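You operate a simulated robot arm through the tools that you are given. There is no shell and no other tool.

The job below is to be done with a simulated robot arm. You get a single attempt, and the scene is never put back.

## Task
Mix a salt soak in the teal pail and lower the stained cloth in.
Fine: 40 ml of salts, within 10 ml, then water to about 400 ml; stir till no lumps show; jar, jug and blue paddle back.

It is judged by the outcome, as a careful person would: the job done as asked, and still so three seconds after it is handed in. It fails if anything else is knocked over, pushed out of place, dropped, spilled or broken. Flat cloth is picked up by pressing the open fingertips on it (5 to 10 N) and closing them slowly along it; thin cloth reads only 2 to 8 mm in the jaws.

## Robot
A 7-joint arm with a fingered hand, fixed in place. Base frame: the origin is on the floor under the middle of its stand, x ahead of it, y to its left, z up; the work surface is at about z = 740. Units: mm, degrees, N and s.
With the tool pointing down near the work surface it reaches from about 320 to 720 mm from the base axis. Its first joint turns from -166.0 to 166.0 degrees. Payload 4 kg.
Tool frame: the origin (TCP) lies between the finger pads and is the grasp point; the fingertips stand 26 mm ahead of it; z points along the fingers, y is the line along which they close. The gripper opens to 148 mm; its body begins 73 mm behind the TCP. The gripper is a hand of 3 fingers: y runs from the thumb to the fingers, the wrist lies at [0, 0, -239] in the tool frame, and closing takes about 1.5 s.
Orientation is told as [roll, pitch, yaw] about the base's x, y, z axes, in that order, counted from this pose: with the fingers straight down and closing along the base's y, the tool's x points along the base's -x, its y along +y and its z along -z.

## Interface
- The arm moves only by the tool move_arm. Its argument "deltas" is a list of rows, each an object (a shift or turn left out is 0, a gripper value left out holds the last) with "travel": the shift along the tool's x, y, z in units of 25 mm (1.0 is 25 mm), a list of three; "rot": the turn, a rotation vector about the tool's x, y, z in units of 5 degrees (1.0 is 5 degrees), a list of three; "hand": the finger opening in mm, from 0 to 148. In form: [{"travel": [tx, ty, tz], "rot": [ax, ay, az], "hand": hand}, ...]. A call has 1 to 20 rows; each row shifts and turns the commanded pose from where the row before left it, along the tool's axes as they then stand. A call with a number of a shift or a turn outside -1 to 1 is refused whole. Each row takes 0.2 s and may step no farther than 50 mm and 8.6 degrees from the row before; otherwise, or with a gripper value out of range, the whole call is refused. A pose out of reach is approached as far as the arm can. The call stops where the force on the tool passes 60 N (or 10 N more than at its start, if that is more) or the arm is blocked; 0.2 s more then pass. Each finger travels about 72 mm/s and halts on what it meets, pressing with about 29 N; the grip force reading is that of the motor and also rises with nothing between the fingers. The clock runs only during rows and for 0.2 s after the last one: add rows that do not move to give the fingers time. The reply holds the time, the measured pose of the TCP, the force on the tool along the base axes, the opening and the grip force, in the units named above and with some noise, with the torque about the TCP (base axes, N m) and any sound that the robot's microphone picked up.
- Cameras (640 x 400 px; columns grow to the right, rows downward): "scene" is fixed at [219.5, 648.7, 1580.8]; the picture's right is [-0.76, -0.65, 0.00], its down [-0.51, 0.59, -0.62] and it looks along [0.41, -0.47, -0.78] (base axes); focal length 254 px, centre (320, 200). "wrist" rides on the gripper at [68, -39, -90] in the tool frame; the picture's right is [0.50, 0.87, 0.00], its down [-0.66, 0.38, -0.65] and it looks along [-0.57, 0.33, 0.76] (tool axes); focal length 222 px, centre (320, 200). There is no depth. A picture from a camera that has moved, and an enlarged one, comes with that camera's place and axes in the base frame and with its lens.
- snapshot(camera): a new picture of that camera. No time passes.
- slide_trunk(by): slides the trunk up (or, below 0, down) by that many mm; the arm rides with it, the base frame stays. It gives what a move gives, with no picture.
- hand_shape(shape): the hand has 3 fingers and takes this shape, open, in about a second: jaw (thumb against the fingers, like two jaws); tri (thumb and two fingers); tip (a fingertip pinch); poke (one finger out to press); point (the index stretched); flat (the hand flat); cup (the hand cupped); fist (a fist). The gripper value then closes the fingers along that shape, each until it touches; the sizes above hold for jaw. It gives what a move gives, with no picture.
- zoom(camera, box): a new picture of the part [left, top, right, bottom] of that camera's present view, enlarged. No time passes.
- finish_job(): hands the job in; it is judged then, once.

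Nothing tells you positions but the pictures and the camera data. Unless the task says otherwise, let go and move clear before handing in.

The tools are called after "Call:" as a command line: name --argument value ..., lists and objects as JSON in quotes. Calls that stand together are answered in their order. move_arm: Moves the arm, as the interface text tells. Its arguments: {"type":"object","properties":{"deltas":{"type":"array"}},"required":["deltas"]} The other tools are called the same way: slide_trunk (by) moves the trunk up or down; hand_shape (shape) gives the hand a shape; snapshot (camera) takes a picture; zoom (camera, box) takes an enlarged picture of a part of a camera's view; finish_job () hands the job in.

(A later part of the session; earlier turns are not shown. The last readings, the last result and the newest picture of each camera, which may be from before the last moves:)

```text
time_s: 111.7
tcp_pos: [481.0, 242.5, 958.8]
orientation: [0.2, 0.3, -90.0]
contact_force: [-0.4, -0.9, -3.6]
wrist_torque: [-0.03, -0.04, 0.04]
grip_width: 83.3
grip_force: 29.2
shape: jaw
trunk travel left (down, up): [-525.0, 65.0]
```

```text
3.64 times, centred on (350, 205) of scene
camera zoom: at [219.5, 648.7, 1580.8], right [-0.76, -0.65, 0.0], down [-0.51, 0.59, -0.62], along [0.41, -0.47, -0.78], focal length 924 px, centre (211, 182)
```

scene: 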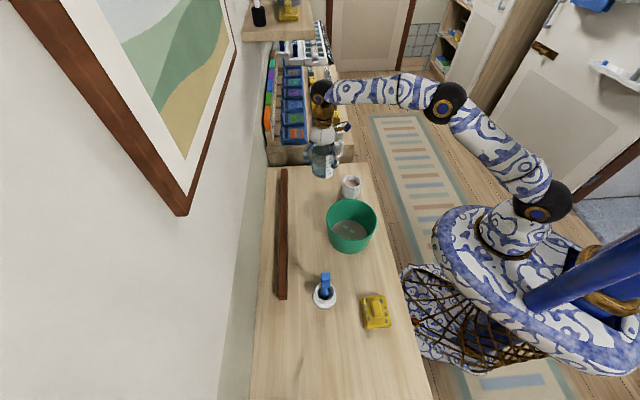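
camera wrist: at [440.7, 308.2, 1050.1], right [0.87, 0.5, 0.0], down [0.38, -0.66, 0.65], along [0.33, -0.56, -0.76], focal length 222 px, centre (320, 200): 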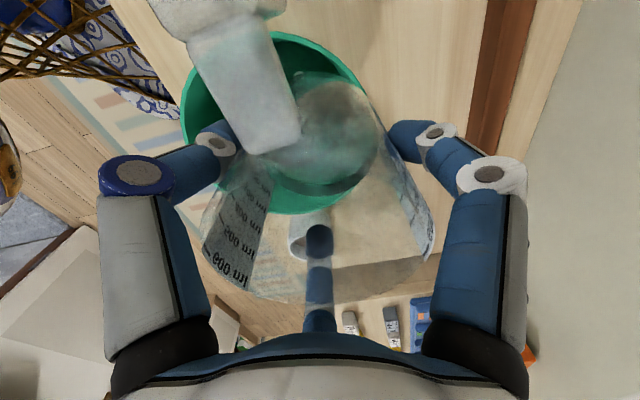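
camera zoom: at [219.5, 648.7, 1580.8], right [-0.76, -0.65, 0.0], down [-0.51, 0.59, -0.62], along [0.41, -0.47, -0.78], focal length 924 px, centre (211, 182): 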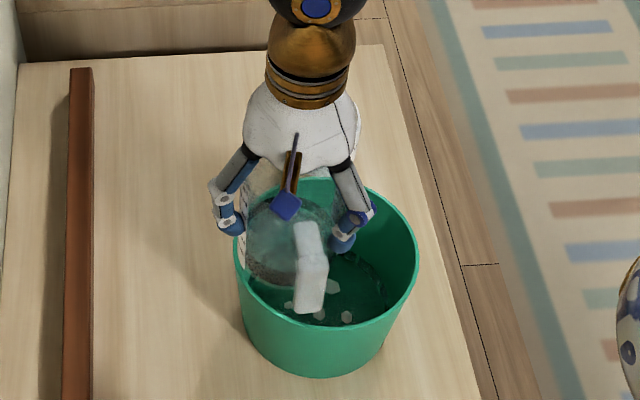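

I'll zoom in on the jug's scale and the water level.

Call:
zoom --camera "wrist" --box '[180, 70, 450, 310]'

Call:
zoom --camera "wrist" --box '[190, 150, 300, 300]'

Call:
zoom --camera "scene" --box '[310, 190, 365, 245]'

```text
1.67 times, centred on (315, 190) of wrist
camera zoom: at [440.7, 308.2, 1050.1], right [0.87, 0.5, 0.0], down [0.38, -0.66, 0.65], along [0.33, -0.56, -0.76], focal length 370 px, centre (328, 217)
```

zoom: 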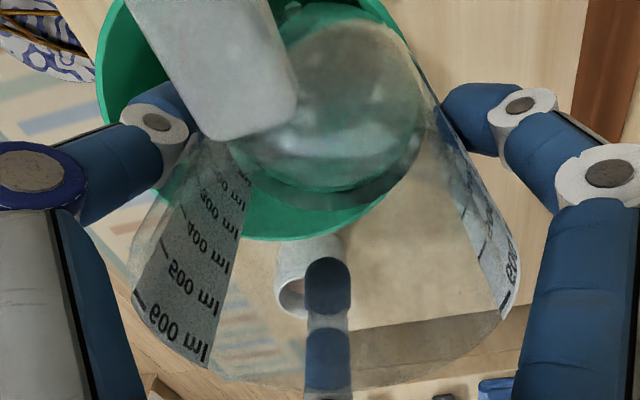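

```text
2.67 times, centred on (245, 225) of wrist
camera zoom: at [440.7, 308.2, 1050.1], right [0.87, 0.5, 0.0], down [0.38, -0.66, 0.65], along [0.33, -0.56, -0.76], focal length 592 px, centre (520, 133)
```

zoom: 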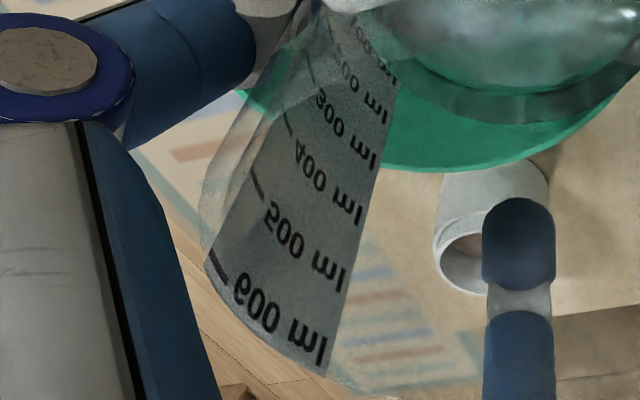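

```text
7.27 times, centred on (338, 218) of scene
camera zoom: at [219.5, 648.7, 1580.8], right [-0.76, -0.65, 0.0], down [-0.51, 0.59, -0.62], along [0.41, -0.47, -0.78], focal length 1847 px, centre (193, 73)
```

zoom: 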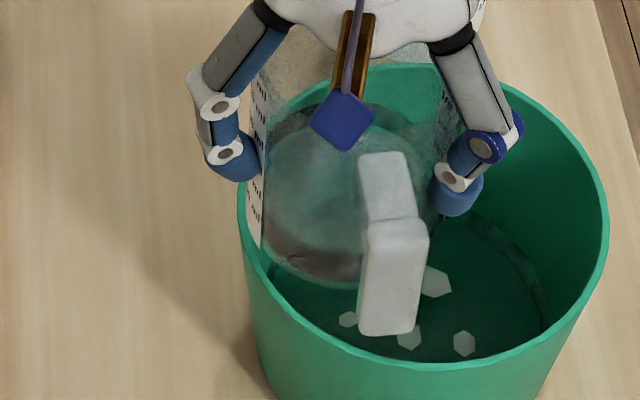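

About 110 ml remains in the jug, so roughly 380 ml was poured. I'll rotate back and move the jug away from the pail so I can inspect the pail's level before putting the jug down.

Call:
move_arm --deltas '[{"rot": [0, 0, -1]}, {"rot": [0, 0, -1]}, {"rot": [0, 0, -1]}, {"rot": [0, 0, -1]}, {"rot": [0, 0, -1]}, {"rot": [0, 0, -1]}, {"rot": [0, 0, -1]}, {"rot": [0, 0, -1]}, {"rot": [0, 0, -1]}, {"rot": [0, 0, -1]}, {"rot": [0, 0, -1]}, {"rot": [0, 0, -1]}, {"rot": [0, 0, -1]}, {"rot": [0, 0, -1]}, {"rot": [0, 0, -1]}, {"rot": [0, 0, -1]}, {"rot": [0, 0, -1]}, {"rot": [0, 0, -1]}, {"rot": [0, 0, -1]}, {"rot": [0, 0, -1]}]'

Call:
move_arm --deltas '[{"rot": [0, 0, -1]}, {"rot": [0, 0, -1]}, {"rot": [0, 0, -1]}, {"rot": [0, 0, -1]}, {"travel": [-0.35, -0.75, 0]}, {"travel": [-0.35, -0.75, 0]}, {"travel": [-0.35, -0.75, 0]}, {"travel": [-0.35, -0.75, 0]}, {"travel": [-0.35, -0.75, 0]}, {"travel": [-0.35, -0.75, 0]}, {"travel": [-0.35, -0.75, 0]}, {"travel": [-0.35, -0.75, 0]}, {"travel": [-0.35, -0.75, 0]}, {"travel": [-0.35, -0.75, 0]}, {"travel": [-0.35, -0.75, 0]}, {}]'

Call:
zoom --camera "scene" --box '[315, 190, 385, 260]'

Call:
zoom --camera "scene" --box '[290, 120, 360, 200]'

Call:
snapshot --camera "wrist"

```text
time_s: 115.9
tcp_pos: [480.6, 241.4, 958.7]
orientation: [0.3, -0.1, 10.1]
contact_force: [0.9, -0.7, -4.7]
wrist_torque: [-0.02, -0.02, -0.03]
grip_width: 83.2
grip_force: 28.6
shape: jaw
trunk travel left (down, up): [-525.0, 65.0]
```

```text
time_s: 119.3
tcp_pos: [666.4, 110.6, 955.9]
orientation: [0.2, -0.2, 30.0]
contact_force: [0.1, -0.2, -4.2]
wrist_torque: [0.02, -0.04, -0.03]
grip_width: 83.4
grip_force: 28.8
shape: jaw
trunk travel left (down, up): [-525.0, 65.0]
```

```text
5.71 times, centred on (350, 225) of scene
camera zoom: at [219.5, 648.7, 1580.8], right [-0.76, -0.65, 0.0], down [-0.51, 0.59, -0.62], along [0.41, -0.47, -0.78], focal length 1451 px, centre (149, 57)
```

zoom: 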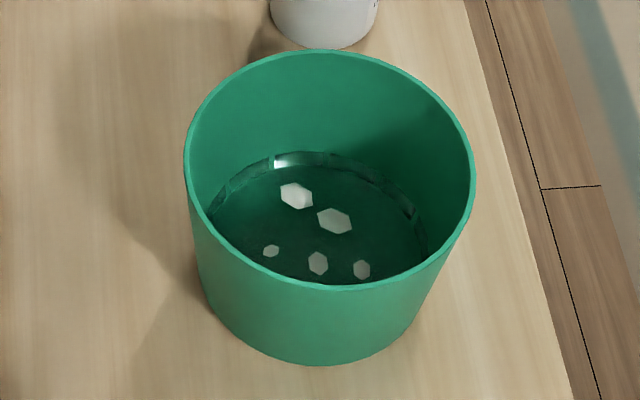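

```text
5.00 times, centred on (325, 160) of scene
camera zoom: at [219.5, 648.7, 1580.8], right [-0.76, -0.65, 0.0], down [-0.51, 0.59, -0.62], along [0.41, -0.47, -0.78], focal length 1270 px, centre (295, 400)
```

zoom: 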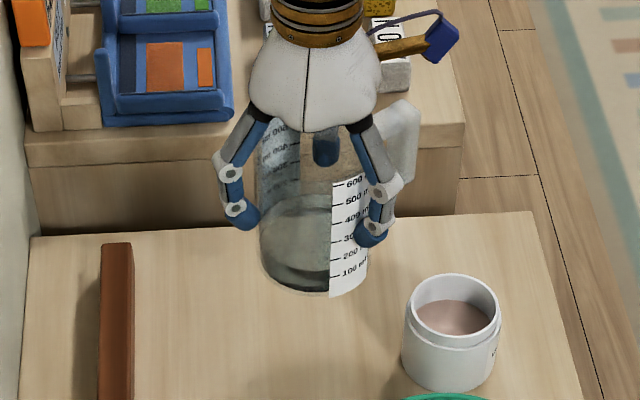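

```text
taken
camera wrist: at [625.4, 42.9, 1047.5], right [-0.87, 0.5, 0.0], down [0.38, 0.65, 0.66], along [0.33, 0.57, -0.75], focal length 222 px, centre (320, 200)
```

wrist: 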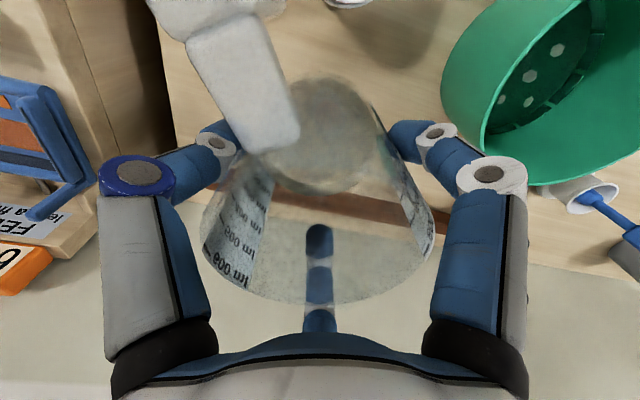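

I'll zoom in on both the pail's inner ring and the jug scale to judge the amounts.

Call:
zoom --camera "scene" --box '[333, 208, 371, 246]'

Call:
zoom --camera "scene" --box '[310, 150, 342, 182]'

Call:
zoom --camera "wrist" --box '[440, 0, 640, 180]'

```text
10.53 times, centred on (352, 227) of scene
camera zoom: at [219.5, 648.7, 1580.8], right [-0.76, -0.65, 0.0], down [-0.51, 0.59, -0.62], along [0.41, -0.47, -0.78], focal length 2673 px, centre (-17, -84)
```

zoom: 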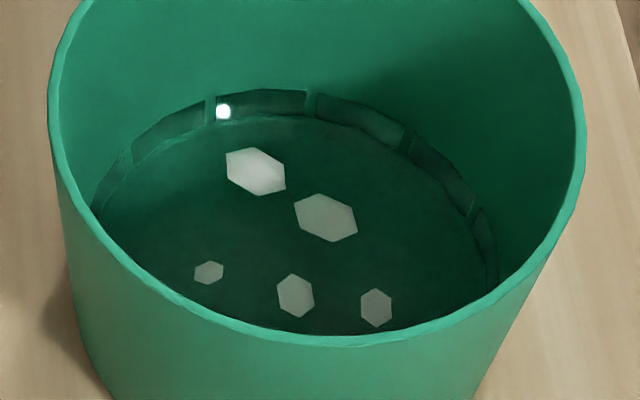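

```text
12.50 times, centred on (326, 166) of scene
camera zoom: at [219.5, 648.7, 1580.8], right [-0.76, -0.65, 0.0], down [-0.51, 0.59, -0.62], along [0.41, -0.47, -0.78], focal length 3174 px, centre (245, 625)
```

zoom: 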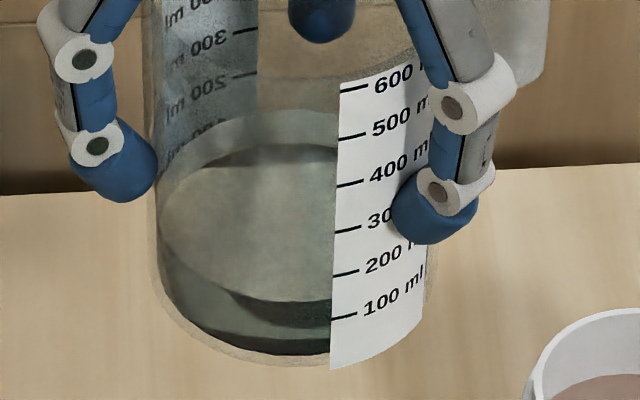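

```text
2.22 times, centred on (540, 90) of wrist
camera zoom: at [625.4, 42.9, 1047.5], right [-0.87, 0.5, 0.0], down [0.38, 0.65, 0.66], along [0.33, 0.57, -0.75], focal length 494 px, centre (-169, 444)
```

zoom: 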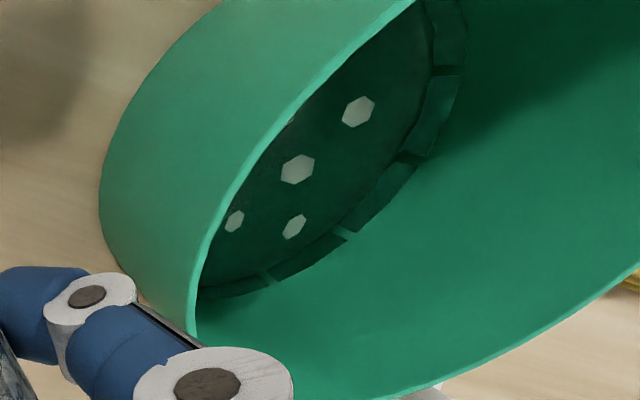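

The jug now reads about 130 ml, so about 365 ml of water has gone in and the total with the salts is about 405 ml. I'll add a small top-up of about 15 ml so it's comfortably "about 400" either way, then return the jug.

Call:
move_arm --deltas '[{"travel": [0.35, 0.75, 0]}, {"travel": [0.35, 0.75, 0]}, {"travel": [0.35, 0.75, 0]}, {"travel": [0.35, 0.75, 0]}, {"travel": [0.35, 0.75, 0]}, {"travel": [0.35, 0.75, 0]}, {"travel": [0.35, 0.75, 0]}, {"travel": [0.35, 0.75, 0]}, {"travel": [0.35, 0.75, 0]}, {"travel": [0.35, 0.75, 0]}, {"travel": [0.35, 0.75, 0]}, {}]'

Call:
move_arm --deltas '[{"rot": [0, 0, 1]}, {"rot": [0, 0, 1]}, {"rot": [0, 0, 1]}, {"rot": [0, 0, 1]}, {"rot": [0, 0, 1]}, {"rot": [0, 0, 1]}, {"rot": [0, 0, 1]}, {"rot": [0, 0, 1]}, {"rot": [0, 0, 1]}, {"rot": [0, 0, 1]}, {"rot": [0, 0, 1]}, {"rot": [0, 0, 1]}, {"rot": [0, 0, 1]}, {"rot": [0, 0, 1]}, {"rot": [0, 0, 1]}, {"rot": [0, 0, 1]}, {"rot": [0, 0, 1]}, {"rot": [0, 0, 1]}, {"rot": [0, 0, 1]}, {"rot": [0, 0, 1]}]'

Call:
move_arm --deltas '[{"rot": [0, 0, 1]}, {"rot": [0, 0, 1]}, {"rot": [0, 0, 1]}, {"rot": [0, 0, 1]}, {}]'

Call:
snapshot --camera "wrist"

```text
time_s: 121.9
tcp_pos: [481.4, 240.7, 957.3]
orientation: [0.3, -0.3, 30.0]
contact_force: [0.1, 0.0, -4.8]
wrist_torque: [0.03, 0.01, 0.03]
grip_width: 83.2
grip_force: 28.9
shape: jaw
trunk travel left (down, up): [-525.0, 65.0]
```

```text
time_s: 126.1
tcp_pos: [481.2, 242.6, 958.3]
orientation: [0.2, 0.2, -70.1]
contact_force: [0.4, 0.6, -3.8]
wrist_torque: [-0.03, -0.05, -0.01]
grip_width: 83.3
grip_force: 29.1
shape: jaw
trunk travel left (down, up): [-525.0, 65.0]
```

```text
time_s: 127.3
tcp_pos: [481.6, 242.7, 958.8]
orientation: [0.0, 0.3, -90.1]
contact_force: [0.0, -0.4, -4.0]
wrist_torque: [-0.02, -0.02, 0.01]
grip_width: 82.8
grip_force: 28.7
shape: jaw
trunk travel left (down, up): [-525.0, 65.0]
```

```text
taken
camera wrist: at [441.5, 308.7, 1050.1], right [0.87, 0.5, 0.0], down [0.38, -0.66, 0.65], along [0.33, -0.56, -0.76], focal length 222 px, centre (320, 200)
```

wrist: 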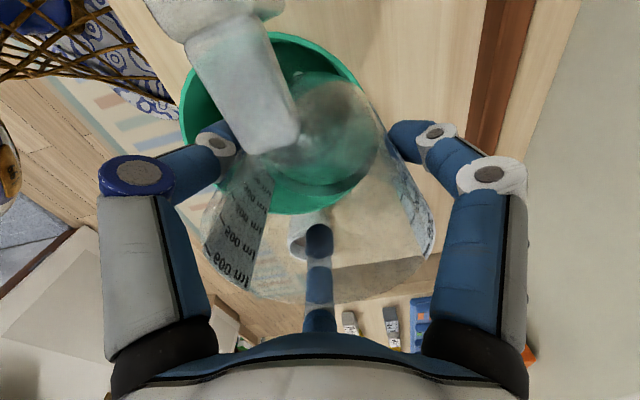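

The pose matches the earlier one. I'll tip to about 71.6° for the top-up, then bring the jug back upright.

Call:
move_arm --deltas '[{"rot": [-0.5, 0.866, 0]}, {"rot": [-0.5, 0.866, 0]}, {"rot": [-0.5, 0.866, 0]}, {"rot": [-0.5, 0.866, 0]}, {"rot": [-0.5, 0.866, 0]}, {"rot": [-0.5, 0.866, 0]}, {"rot": [-0.5, 0.866, 0]}, {"rot": [-0.5, 0.866, 0]}, {"rot": [-0.5, 0.866, 0]}, {"rot": [-0.5, 0.866, 0]}, {"rot": [-0.5, 0.866, 0]}, {"rot": [-0.5, 0.866, 0]}, {"rot": [-0.5, 0.866, 0]}, {"rot": [-0.5, 0.866, 0]}, {"rot": [-0.14, 0.242, 0]}, {}, {}, {}]'

Call:
zoom --camera "scene" --box '[290, 130, 420, 270]'

Call:
move_arm --deltas '[{"rot": [0.16, -0.277, 0]}, {"rot": [0.5, -0.866, 0]}, {"rot": [0.5, -0.866, 0]}, {"rot": [0.5, -0.866, 0]}, {"rot": [0.5, -0.866, 0]}, {"rot": [0.5, -0.866, 0]}, {"rot": [0.5, -0.866, 0]}, {"rot": [0.5, -0.866, 0]}, {"rot": [0.5, -0.866, 0]}, {"rot": [0.5, -0.866, 0]}, {"rot": [0.5, -0.866, 0]}, {"rot": [0.5, -0.866, 0]}, {"rot": [0.5, -0.866, 0]}, {"rot": [0.5, -0.866, 0]}, {"rot": [0.5, -0.866, 0]}, {}, {}]'

Call:
snapshot --camera "wrist"

Call:
zoom --camera "scene" --box '[290, 130, 420, 270]'

```text
time_s: 131.1
tcp_pos: [480.6, 241.9, 958.4]
orientation: [56.5, 55.3, -58.6]
contact_force: [0.6, -0.4, -4.6]
wrist_torque: [-0.11, 0.04, 0.02]
grip_width: 82.9
grip_force: 29.0
shape: jaw
trunk travel left (down, up): [-525.0, 65.0]
```

```text
2.86 times, centred on (355, 200) of scene
camera zoom: at [219.5, 648.7, 1580.8], right [-0.76, -0.65, 0.0], down [-0.51, 0.59, -0.62], along [0.41, -0.47, -0.78], focal length 726 px, centre (220, 200)
```

zoom: 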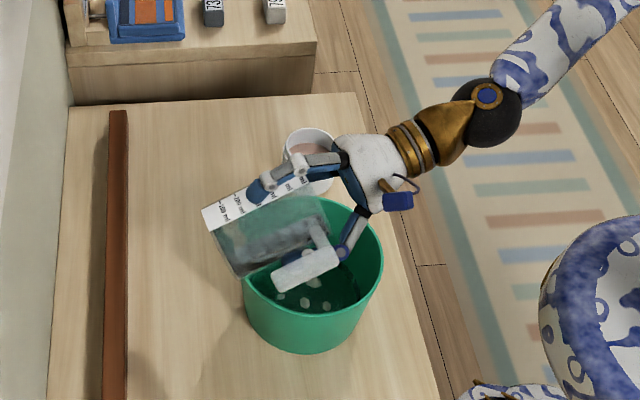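

```text
time_s: 134.7
tcp_pos: [482.2, 240.7, 958.9]
orientation: [0.0, 0.1, -90.1]
contact_force: [-0.6, 0.9, -3.1]
wrist_torque: [0.0, -0.01, -0.01]
grip_width: 82.5
grip_force: 29.0
shape: jaw
trunk travel left (down, up): [-525.0, 65.0]
```

```text
taken
camera wrist: at [441.5, 308.3, 1049.7], right [0.87, 0.5, 0.0], down [0.38, -0.66, 0.65], along [0.33, -0.57, -0.76], focal length 222 px, centre (320, 200)
```

wrist: 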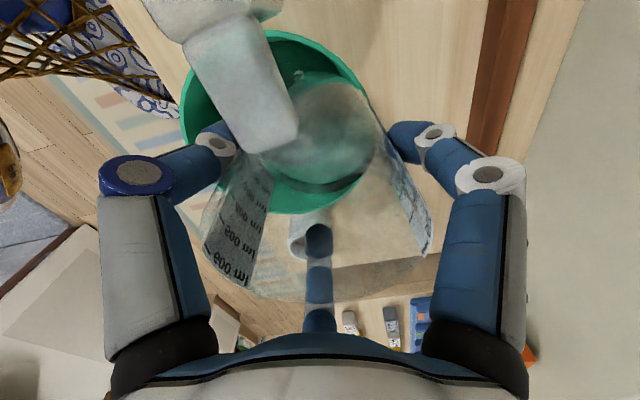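

```text
2.86 times, centred on (355, 200) of scene
camera zoom: at [219.5, 648.7, 1580.8], right [-0.76, -0.65, 0.0], down [-0.51, 0.59, -0.62], along [0.41, -0.47, -0.78], focal length 726 px, centre (220, 200)
```

zoom: 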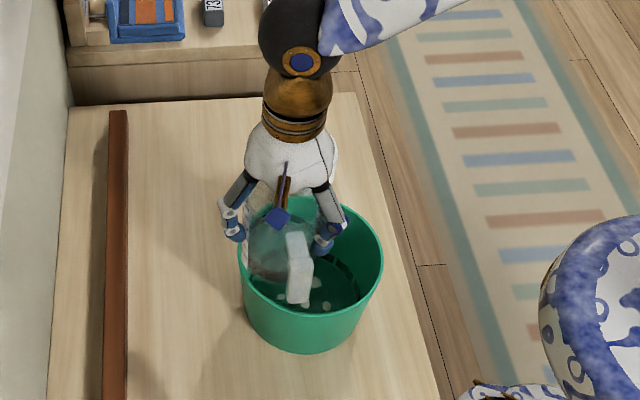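

Top-up done and the jug is upright again. Now I'll turn it back to yaw +30° and carry it over to near its spot.

Call:
move_arm --deltas '[{"rot": [0, 0, -1]}, {"rot": [0, 0, -1]}, {"rot": [0, 0, -1]}, {"rot": [0, 0, -1]}, {"rot": [0, 0, -1]}, {"rot": [0, 0, -1]}, {"rot": [0, 0, -1]}, {"rot": [0, 0, -1]}, {"rot": [0, 0, -1]}, {"rot": [0, 0, -1]}, {"rot": [0, 0, -1]}, {"rot": [0, 0, -1]}, {"rot": [0, 0, -1]}, {"rot": [0, 0, -1]}, {"rot": [0, 0, -1]}, {"rot": [0, 0, -1]}, {"rot": [0, 0, -1]}, {"rot": [0, 0, -1]}, {"rot": [0, 0, -1]}, {"rot": [0, 0, -1]}]'

Call:
move_arm --deltas '[{"rot": [0, 0, -1]}, {"rot": [0, 0, -1]}, {"rot": [0, 0, -1]}, {"rot": [0, 0, -1]}, {"travel": [-0.35, -0.75, 0]}, {"travel": [-0.35, -0.75, 0]}, {"travel": [-0.35, -0.75, 0]}, {"travel": [-0.35, -0.75, 0]}, {"travel": [-0.35, -0.75, 0]}, {"travel": [-0.35, -0.75, 0]}, {"travel": [-0.35, -0.75, 0]}, {"travel": [-0.35, -0.75, 0]}, {"travel": [-0.35, -0.75, 0]}, {"travel": [-0.35, -0.75, 0]}, {"travel": [-0.35, -0.75, 0]}, {}]'

Call:
zoom --camera "scene" --box '[310, 150, 342, 182]'

Call:
snapshot --camera "wrist"

```text
time_s: 138.9
tcp_pos: [481.9, 242.4, 958.7]
orientation: [0.1, 0.0, 10.0]
contact_force: [-0.2, -0.3, -4.1]
wrist_torque: [0.06, -0.03, -0.04]
grip_width: 82.7
grip_force: 29.1
shape: jaw
trunk travel left (down, up): [-525.0, 65.0]
```

```text
time_s: 142.3
tcp_pos: [669.8, 110.5, 955.7]
orientation: [0.1, 0.0, 29.9]
contact_force: [0.1, 0.5, -3.7]
wrist_torque: [0.02, 0.01, 0.0]
grip_width: 82.4
grip_force: 28.7
shape: jaw
trunk travel left (down, up): [-525.0, 65.0]
```

```text
12.50 times, centred on (326, 166) of scene
camera zoom: at [219.5, 648.7, 1580.8], right [-0.76, -0.65, 0.0], down [-0.51, 0.59, -0.62], along [0.41, -0.47, -0.78], focal length 3174 px, centre (245, 625)
```

zoom: 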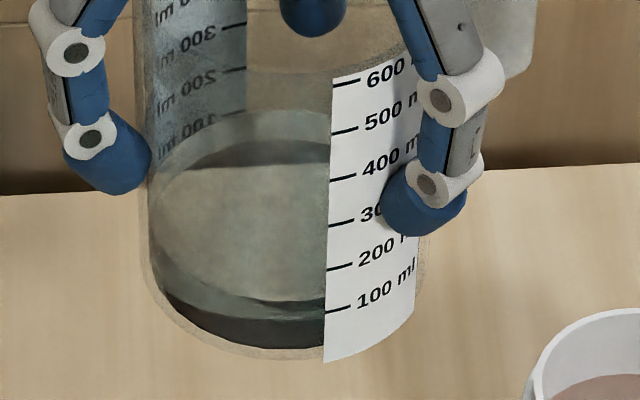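

```text
taken
camera wrist: at [629.9, 42.0, 1047.0], right [-0.87, 0.5, 0.0], down [0.38, 0.65, 0.66], along [0.33, 0.57, -0.76], focal length 222 px, centre (320, 200)
```

wrist: 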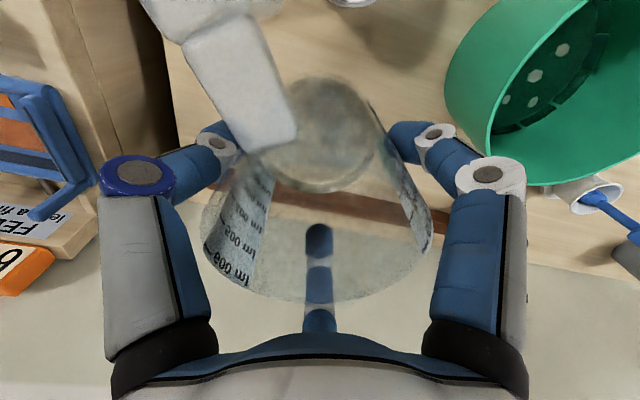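

The jug now reads about 118 ml, so roughly 380 ml is in the pail. I'll lower the jug back toward its original spot, moving outward as it descends.

Call:
move_arm --deltas '[{"travel": [0, 0, 0.75]}, {"travel": [0, 0, 0.75]}, {"travel": [0, 0, 0.75]}, {"travel": [-0.46, -0.19, 0.5]}, {"travel": [-0.46, -0.19, 0.5]}, {"travel": [-0.46, -0.19, 0.5]}, {}]'

Call:
snapshot --camera "wrist"

Call:
zoom --camera "scene" --box '[280, 110, 380, 210]'

```text
time_s: 143.9
tcp_pos: [707.3, 114.4, 862.0]
orientation: [0.1, 0.1, 30.0]
contact_force: [0.2, 0.6, -4.0]
wrist_torque: [0.04, 0.0, 0.02]
grip_width: 82.5
grip_force: 28.9
shape: jaw
trunk travel left (down, up): [-525.0, 65.0]
```

```text
taken
camera wrist: at [668.1, 46.6, 952.4], right [-0.87, 0.5, 0.0], down [0.38, 0.65, 0.66], along [0.33, 0.57, -0.76], focal length 222 px, centre (320, 200)
```

wrist: 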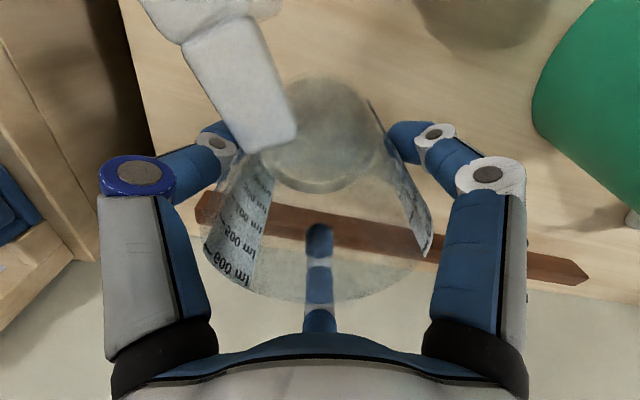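

```text
4.00 times, centred on (330, 160) of scene
camera zoom: at [219.5, 648.7, 1580.8], right [-0.76, -0.65, 0.0], down [-0.51, 0.59, -0.62], along [0.41, -0.47, -0.78], focal length 1016 px, centre (280, 360)
```

zoom: 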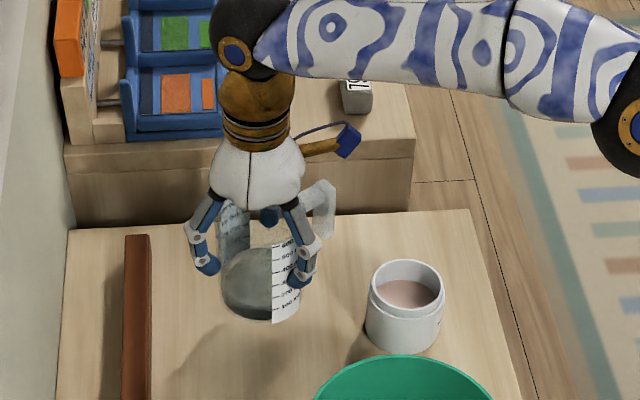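

That's aligned within about a millimetre. I'll descend most of the remaining distance, then ease down for contact.

Call:
move_arm --deltas '[{"travel": [0.04, 0.03, 0.5]}, {"travel": [0, 0, 0.5]}, {"travel": [0, 0, 0.4]}, {"travel": [0, 0, 0.15]}, {}]'

Call:
snapshot --camera "wrist"

```text
time_s: 145.1
tcp_pos: [706.4, 117.2, 824.8]
orientation: [0.1, 0.1, 29.9]
contact_force: [-0.1, 0.3, -4.0]
wrist_torque: [0.05, 0.0, -0.01]
grip_width: 82.4
grip_force: 28.8
shape: jaw
trunk travel left (down, up): [-525.0, 65.0]
```

```text
taken
camera wrist: at [665.9, 48.9, 915.7], right [-0.87, 0.5, 0.0], down [0.38, 0.65, 0.66], along [0.33, 0.57, -0.76], focal length 222 px, centre (320, 200)
```

wrist: 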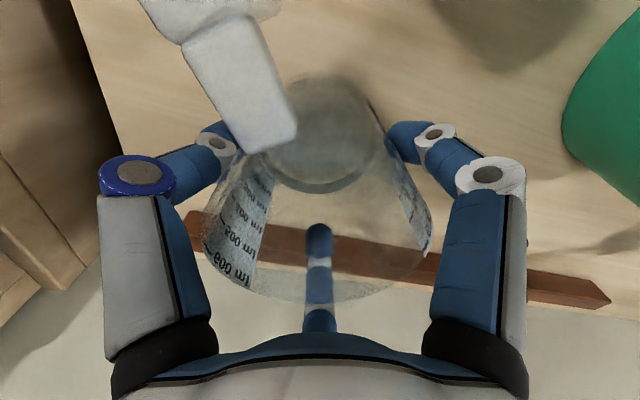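

I'll make a small correction, then go the last millimetres step by step.

Call:
move_arm --deltas '[{"travel": [0.007, -0.093, 0.12]}, {"travel": [0, 0, 0.08]}, {}]'

Call:
move_arm --deltas '[{"travel": [0, 0, 0.04]}, {}]'

Call:
snapshot --camera "wrist"

```text
time_s: 145.9
tcp_pos: [707.0, 115.2, 821.3]
orientation: [0.1, 0.0, 29.9]
contact_force: [0.6, 0.4, -4.8]
wrist_torque: [0.02, 0.02, 0.03]
grip_width: 82.8
grip_force: 28.6
shape: jaw
trunk travel left (down, up): [-525.0, 65.0]
```

```text
time_s: 146.5
tcp_pos: [706.3, 114.2, 820.3]
orientation: [0.0, 0.0, 29.9]
contact_force: [-0.1, -0.1, -3.9]
wrist_torque: [-0.01, 0.01, 0.01]
grip_width: 82.3
grip_force: 29.4
shape: jaw
trunk travel left (down, up): [-525.0, 65.0]
```

```text
taken
camera wrist: at [666.6, 45.4, 910.4], right [-0.87, 0.5, 0.0], down [0.38, 0.65, 0.65], along [0.33, 0.57, -0.76], focal length 222 px, centre (320, 200)
```

wrist: 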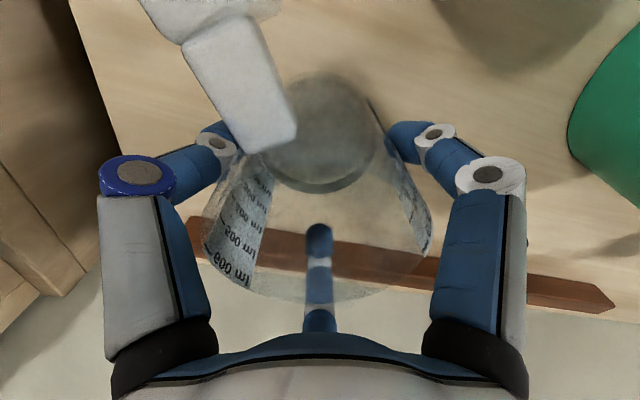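

Call:
move_arm --deltas '[{"travel": [-0.02, 0.03, 0.04]}, {}]'

Call:
move_arm --deltas '[{"travel": [0, 0, 0.03]}, {}]'

Call:
move_arm --deltas '[{"travel": [0, 0, 0.03]}, {}]'

```text
time_s: 147.1
tcp_pos: [706.0, 115.4, 818.8]
orientation: [0.1, 0.0, 30.0]
contact_force: [0.4, 0.8, -4.1]
wrist_torque: [0.03, 0.01, -0.02]
grip_width: 82.4
grip_force: 28.5
shape: jaw
trunk travel left (down, up): [-525.0, 65.0]
```

```text
time_s: 147.7
tcp_pos: [706.5, 115.8, 817.8]
orientation: [0.2, -0.1, 29.9]
contact_force: [1.2, 0.2, 0.5]
wrist_torque: [-0.07, 0.05, 0.03]
grip_width: 82.4
grip_force: 29.0
shape: jaw
trunk travel left (down, up): [-525.0, 65.0]
```

```text
time_s: 148.3
tcp_pos: [705.2, 115.9, 818.6]
orientation: [0.1, -0.2, 30.0]
contact_force: [3.0, 0.4, 5.3]
wrist_torque: [-0.07, 0.04, 0.0]
grip_width: 82.2
grip_force: 29.2
shape: jaw
trunk travel left (down, up): [-525.0, 65.0]
```

The jug is resting on the table. I'll open the fingers.

Call:
move_arm --deltas '[{"hand": 95}, {"hand": 110}, {"hand": 125}, {}, {}, {}]'

Call:
snapshot --camera "wrist"

Call:
zoom --camera "scene" --box '[280, 110, 380, 210]'

```text
time_s: 149.7
tcp_pos: [705.7, 115.1, 816.3]
orientation: [0.1, -0.1, 29.9]
contact_force: [0.9, 0.3, 0.3]
wrist_torque: [-0.01, -0.02, 0.0]
grip_width: 124.8
grip_force: 0.2
shape: jaw
trunk travel left (down, up): [-525.0, 65.0]
```

```text
taken
camera wrist: at [665.5, 47.1, 907.9], right [-0.87, 0.5, 0.0], down [0.38, 0.65, 0.66], along [0.33, 0.57, -0.76], focal length 222 px, centre (320, 200)
```

wrist: 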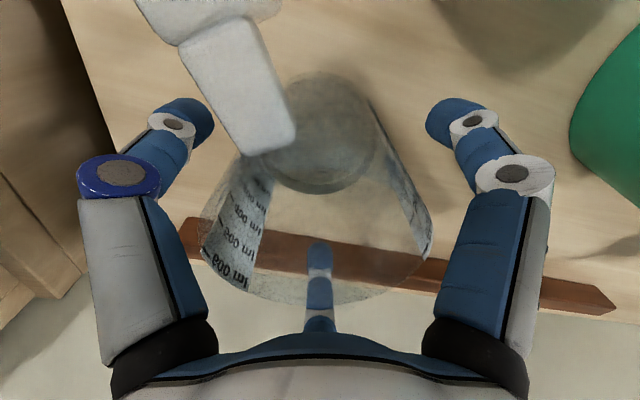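

```text
4.00 times, centred on (330, 160) of scene
camera zoom: at [219.5, 648.7, 1580.8], right [-0.76, -0.65, 0.0], down [-0.51, 0.59, -0.62], along [0.41, -0.47, -0.78], focal length 1016 px, centre (280, 360)
```

zoom: 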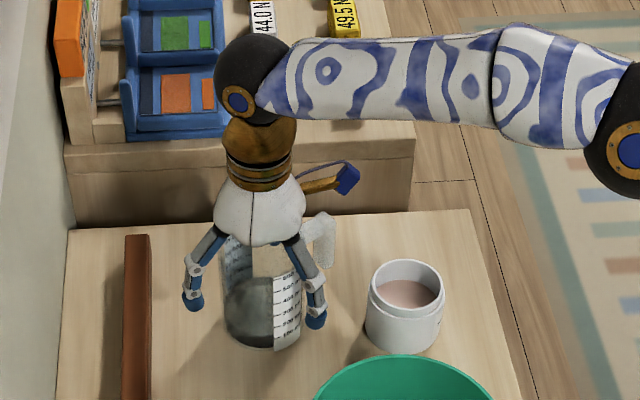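

The jug is back and standing. I'll raise the hand straight up and clear, then check the jug's and jar's positions in the scene.

Call:
move_arm --deltas '[{"travel": [0, 0, -0.6]}, {"travel": [0, 0, -0.6]}, {"travel": [0, 0, -0.8]}, {"travel": [0, 0, -0.8]}, {"travel": [0, 0, -0.8]}, {"travel": [0.4, 0.23, -0.8]}, {"travel": [0.6, 0.35, -0.6]}, {"travel": [0.6, 0.35, -0.5], "hand": 148}, {}]'

Call:
zoom --camera "scene" --box '[250, 150, 410, 250]'

Call:
snapshot --camera "wrist"

```text
time_s: 151.7
tcp_pos: [658.0, 117.3, 954.3]
orientation: [0.1, 0.0, 29.8]
contact_force: [0.2, -0.1, -0.3]
wrist_torque: [-0.02, 0.0, 0.01]
grip_width: 148.0
grip_force: 0.1
shape: jaw
trunk travel left (down, up): [-525.0, 65.0]
```

```text
4.00 times, centred on (330, 200) of scene
camera zoom: at [219.5, 648.7, 1580.8], right [-0.76, -0.65, 0.0], down [-0.51, 0.59, -0.62], along [0.41, -0.47, -0.78], focal length 1016 px, centre (280, 200)
```

zoom: 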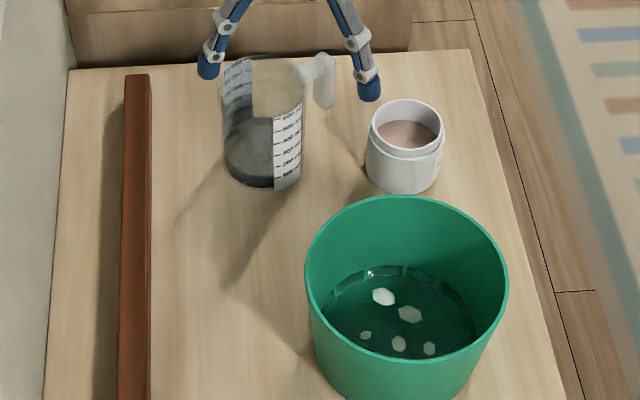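

```text
taken
camera wrist: at [618.2, 49.0, 1045.4], right [-0.87, 0.5, 0.0], down [0.38, 0.65, 0.66], along [0.33, 0.57, -0.76], focal length 222 px, centre (320, 200)
```

wrist: 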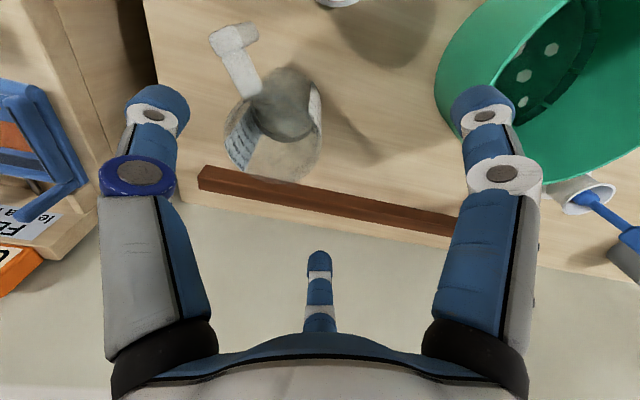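

The jar and jug are back where they were. Next I'll fetch the blue paddle, which stands in the white holder at about (380, 441) with its grip block near (387, 433, 885). I'll move above it for a close look.

Call:
move_arm --deltas '[{"travel": [0, 0, -0.8]}, {"travel": [0, 0, -0.8]}, {"travel": [0, 0, -0.4]}, {"travel": [0.17, 0.909, 0]}, {"travel": [0.17, 0.909, 0]}, {"travel": [0.17, 0.909, 0]}, {"travel": [0.17, 0.909, 0]}, {"travel": [0.17, 0.909, 0]}, {"travel": [0.17, 0.909, 0]}, {"travel": [0.17, 0.909, 0]}, {"travel": [0.17, 0.909, 0]}, {"travel": [0.17, 0.909, 0]}, {"travel": [0.17, 0.909, 0]}, {"travel": [0.17, 0.909, 0]}, {"travel": [0.17, 0.909, 0]}, {"travel": [0.17, 0.909, 0]}, {"travel": [0.17, 0.909, 0]}, {"travel": [0.17, 0.909, 0]}, {"travel": [0.17, 0.909, 0]}]'

Call:
snapshot --camera "wrist"

Call:
snapshot --camera "scene"

```text
time_s: 155.7
tcp_pos: [418.6, 395.0, 1004.6]
orientation: [0.0, 0.0, 29.8]
contact_force: [0.2, 0.3, 0.2]
wrist_torque: [0.04, -0.03, 0.0]
grip_width: 147.8
grip_force: 0.1
shape: jaw
trunk travel left (down, up): [-525.0, 65.0]
```

```text
taken
camera wrist: at [379.4, 327.0, 1095.1], right [-0.87, 0.5, 0.0], down [0.38, 0.65, 0.65], along [0.33, 0.57, -0.76], focal length 222 px, centre (320, 200)
```

wrist: 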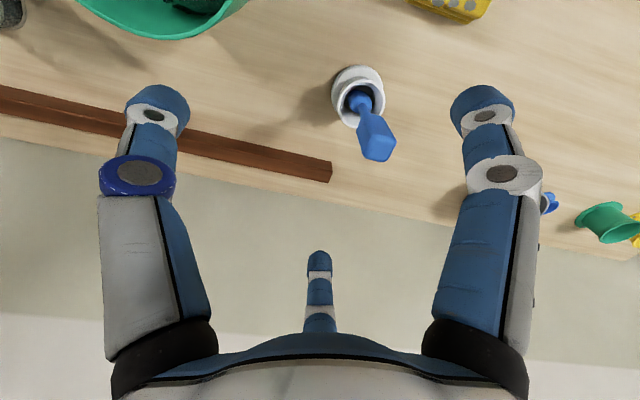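

```text
taken
```

scene: 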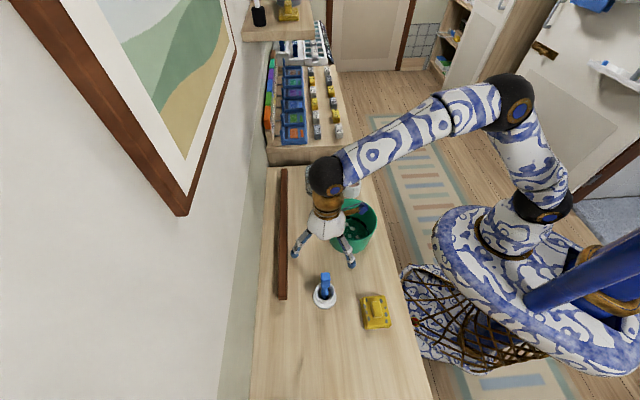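

Call:
zoom --camera "wrist" --box '[310, 50, 420, 170]'

Call:
zoom --camera "scene" --box '[305, 260, 345, 315]'

Call:
zoom --camera "wrist" --box '[420, 150, 640, 260]'

```text
3.33 times, centred on (365, 110) of wrist
camera zoom: at [379.4, 327.0, 1095.1], right [-0.87, 0.5, 0.0], down [0.38, 0.65, 0.65], along [0.33, 0.57, -0.76], focal length 740 px, centre (170, 500)
```

zoom: 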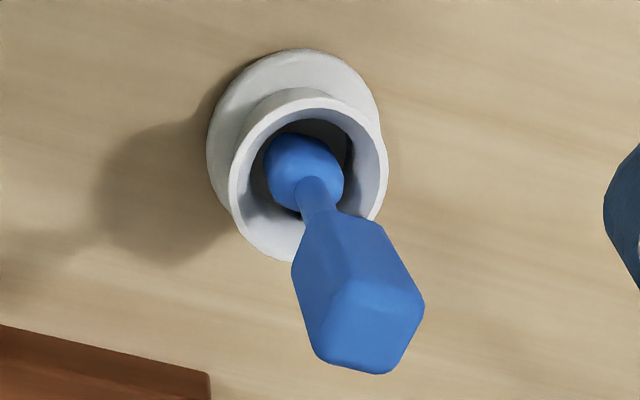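

```text
7.27 times, centred on (325, 288) of scene
camera zoom: at [219.5, 648.7, 1580.8], right [-0.76, -0.65, 0.0], down [-0.51, 0.59, -0.62], along [0.41, -0.47, -0.78], focal length 1847 px, centre (284, -436)
```

zoom: 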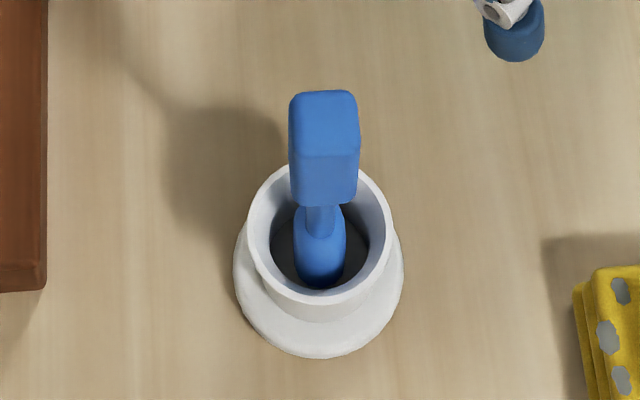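

```text
2.91 times, centred on (530, 205) of wrist
camera zoom: at [379.4, 327.0, 1095.1], right [-0.87, 0.5, 0.0], down [0.38, 0.65, 0.65], along [0.33, 0.57, -0.76], focal length 646 px, centre (-291, 186)
```

zoom: 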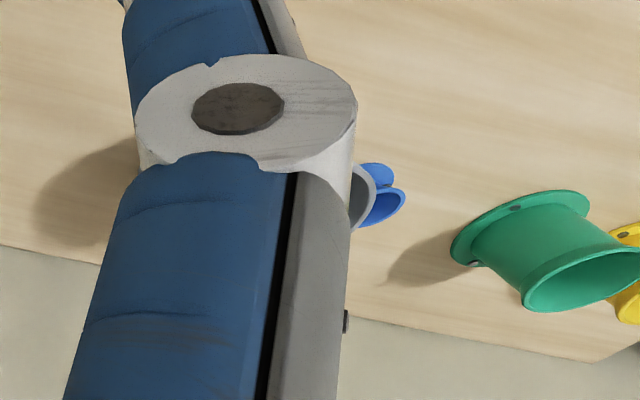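

The paddle's grip is a square block about 26 mm wide, from z≈855 to 915, standing upright at (381, 438). I'll position over it with the thumb square to one of its faces (yaw ≈48°).

Call:
move_arm --deltas '[{"travel": [0.148, 0.75, 0]}, {"travel": [0.148, 0.75, 0]}, {"travel": [0.148, 0.75, 0]}, {"rot": [0, 0, -0.9]}, {"rot": [0, 0, -0.9]}, {"rot": [0, 0, -0.9]}, {"rot": [0, 0, -0.9], "hand": 90}, {}, {}, {}]'

Call:
snapshot --camera "wrist"

Call:
zoom --camera "scene" --box '[270, 170, 400, 320]'

```text
time_s: 157.9
tcp_pos: [382.0, 439.7, 1004.6]
orientation: [0.0, -0.1, 48.0]
contact_force: [0.5, 0.5, 0.1]
wrist_torque: [0.0, -0.01, 0.03]
grip_width: 90.8
grip_force: 0.1
shape: jaw
trunk travel left (down, up): [-525.0, 65.0]
```

```text
taken
camera wrist: at [365.0, 362.2, 1095.2], right [-0.98, 0.21, 0.0], down [0.16, 0.74, 0.66], along [0.14, 0.64, -0.76], focal length 222 px, centre (320, 200)
```

wrist: 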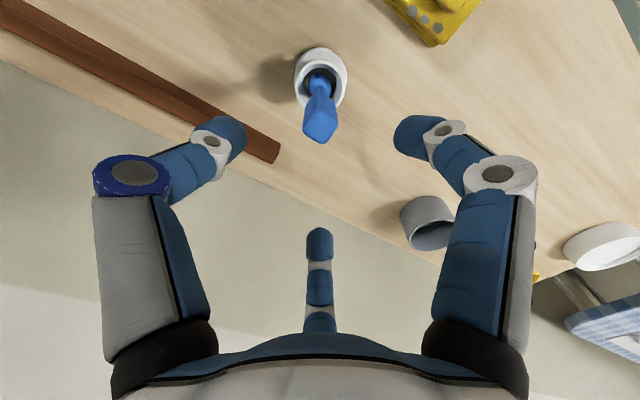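

```text
2.67 times, centred on (335, 245) of scene
camera zoom: at [219.5, 648.7, 1580.8], right [-0.76, -0.65, 0.0], down [-0.51, 0.59, -0.62], along [0.41, -0.47, -0.78], focal length 677 px, centre (280, 80)
```

zoom: 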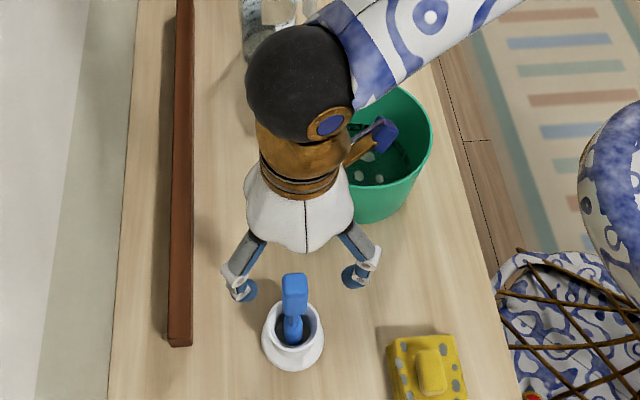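

Call:
zoom --camera "wrist" --box '[270, 40, 370, 150]'

Call:
move_arm --deltas '[{"travel": [0, 0, 0.7]}, {"travel": [0, 0, 0.7]}, {"travel": [0, 0, 0.7]}, {}]'

Call:
snapshot --camera "wrist"

Call:
zoom --camera "scene" --box '[290, 220, 370, 320]'

```text
3.64 times, centred on (320, 95) of wrist
camera zoom: at [365.0, 362.2, 1095.2], right [-0.98, 0.21, 0.0], down [0.16, 0.74, 0.66], along [0.14, 0.64, -0.76], focal length 808 px, centre (320, 582)
```

zoom: 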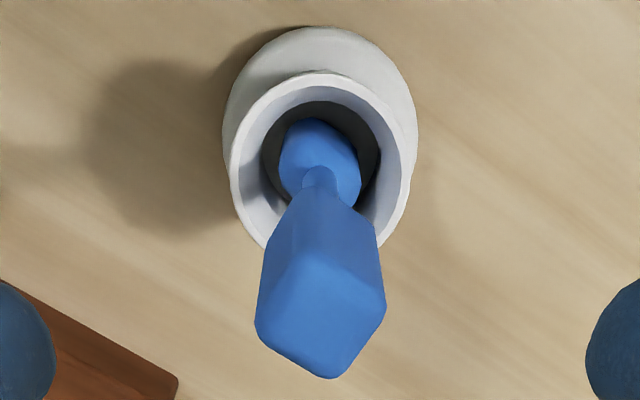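

```text
time_s: 158.9
tcp_pos: [382.8, 439.2, 954.8]
orientation: [0.1, -0.1, 47.9]
contact_force: [-0.9, -0.2, 0.4]
wrist_torque: [0.01, -0.02, -0.02]
grip_width: 90.3
grip_force: 0.1
shape: jaw
trunk travel left (down, up): [-525.0, 65.0]
```

```text
taken
camera wrist: at [365.7, 363.5, 1044.2], right [-0.98, 0.21, 0.0], down [0.16, 0.74, 0.66], along [0.14, 0.64, -0.76], focal length 222 px, centre (320, 200)
```

wrist: 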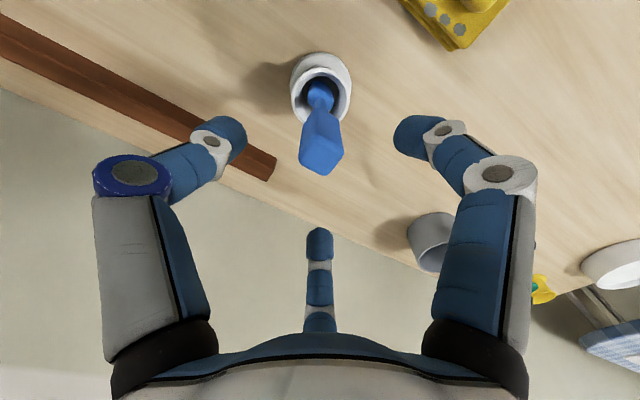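

```text
4.00 times, centred on (330, 270) of scene
camera zoom: at [219.5, 648.7, 1580.8], right [-0.76, -0.65, 0.0], down [-0.51, 0.59, -0.62], along [0.41, -0.47, -0.78], focal length 1016 px, centre (280, -80)
```

zoom: 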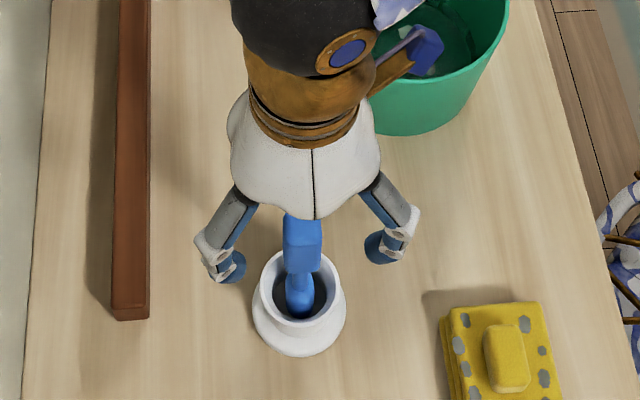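

The hand is centred over the block. I'll trim the yaw by a few degrees and lower to the middle of the block, z≈885.

Call:
move_arm --deltas '[{"rot": [0, 0, 1]}, {"travel": [0, 0, 0.7]}, {"travel": [0, 0, 0.7]}, {"travel": [0, 0, 0.7]}, {"travel": [0, 0, 0.7]}, {}]'

Call:
snapshot --camera "wrist"

Call:
zoom --camera "scene" --box '[290, 220, 370, 320]'

```text
time_s: 160.3
tcp_pos: [382.5, 438.8, 882.6]
orientation: [0.1, -0.1, 43.0]
contact_force: [1.1, -0.2, -0.1]
wrist_torque: [-0.01, -0.02, 0.0]
grip_width: 90.4
grip_force: 0.0
shape: jaw
trunk travel left (down, up): [-525.0, 65.0]
```

```text
taken
camera wrist: at [358.9, 364.1, 974.4], right [-0.96, 0.29, 0.0], down [0.22, 0.72, 0.66], along [0.19, 0.63, -0.76], focal length 222 px, centre (320, 200)
```

wrist: 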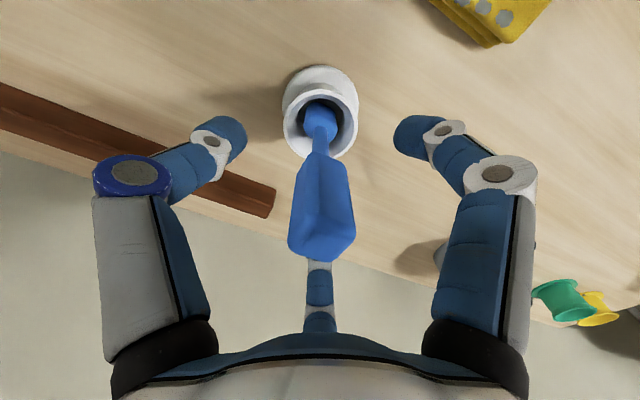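

```text
4.00 times, centred on (330, 270) of scene
camera zoom: at [219.5, 648.7, 1580.8], right [-0.76, -0.65, 0.0], down [-0.51, 0.59, -0.62], along [0.41, -0.47, -0.78], focal length 1016 px, centre (280, -80)
```

zoom: 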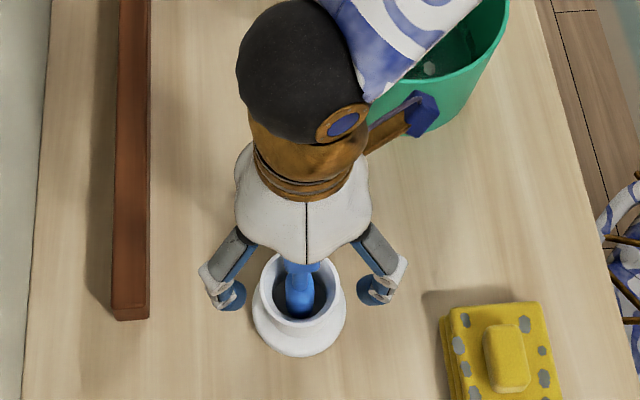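

The block runs through the grasp point, so I'll close the fingers on it.

Call:
move_arm --deltas '[{"hand": 70}, {}, {"hand": 50}, {}, {"hand": 35}, {}, {"hand": 20}, {}, {"hand": 5}, {}, {}, {}]'

Call:
snapshot --camera "wrist"

Call:
zoom --camera "scene" --box '[290, 220, 370, 320]'

```text
time_s: 162.9
tcp_pos: [383.6, 439.9, 883.3]
orientation: [0.0, -0.1, 42.9]
contact_force: [-0.6, -0.4, 0.6]
wrist_torque: [-0.04, 0.0, 0.01]
grip_width: 22.2
grip_force: 28.5
shape: jaw
trunk travel left (down, up): [-525.0, 65.0]
```

```text
taken
camera wrist: at [358.9, 364.0, 974.6], right [-0.96, 0.29, 0.0], down [0.22, 0.72, 0.66], along [0.19, 0.63, -0.76], focal length 222 px, centre (320, 200)
```

wrist: 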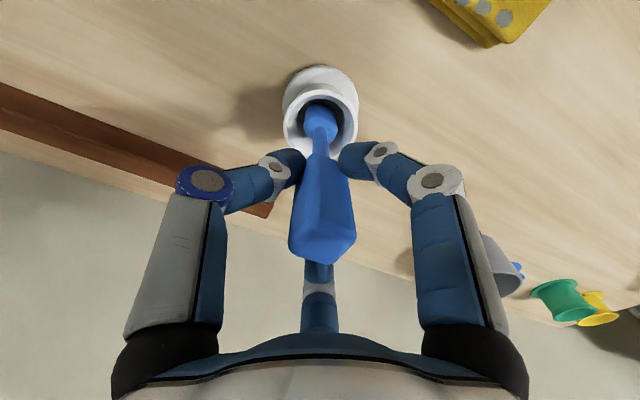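

```text
4.00 times, centred on (330, 270) of scene
camera zoom: at [219.5, 648.7, 1580.8], right [-0.76, -0.65, 0.0], down [-0.51, 0.59, -0.62], along [0.41, -0.47, -0.78], focal length 1016 px, centre (280, -80)
```

zoom: 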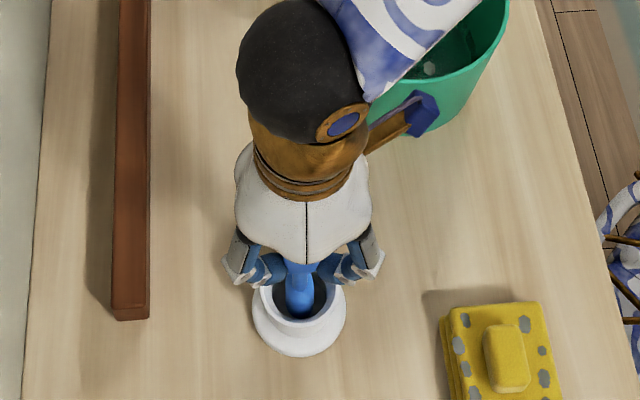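

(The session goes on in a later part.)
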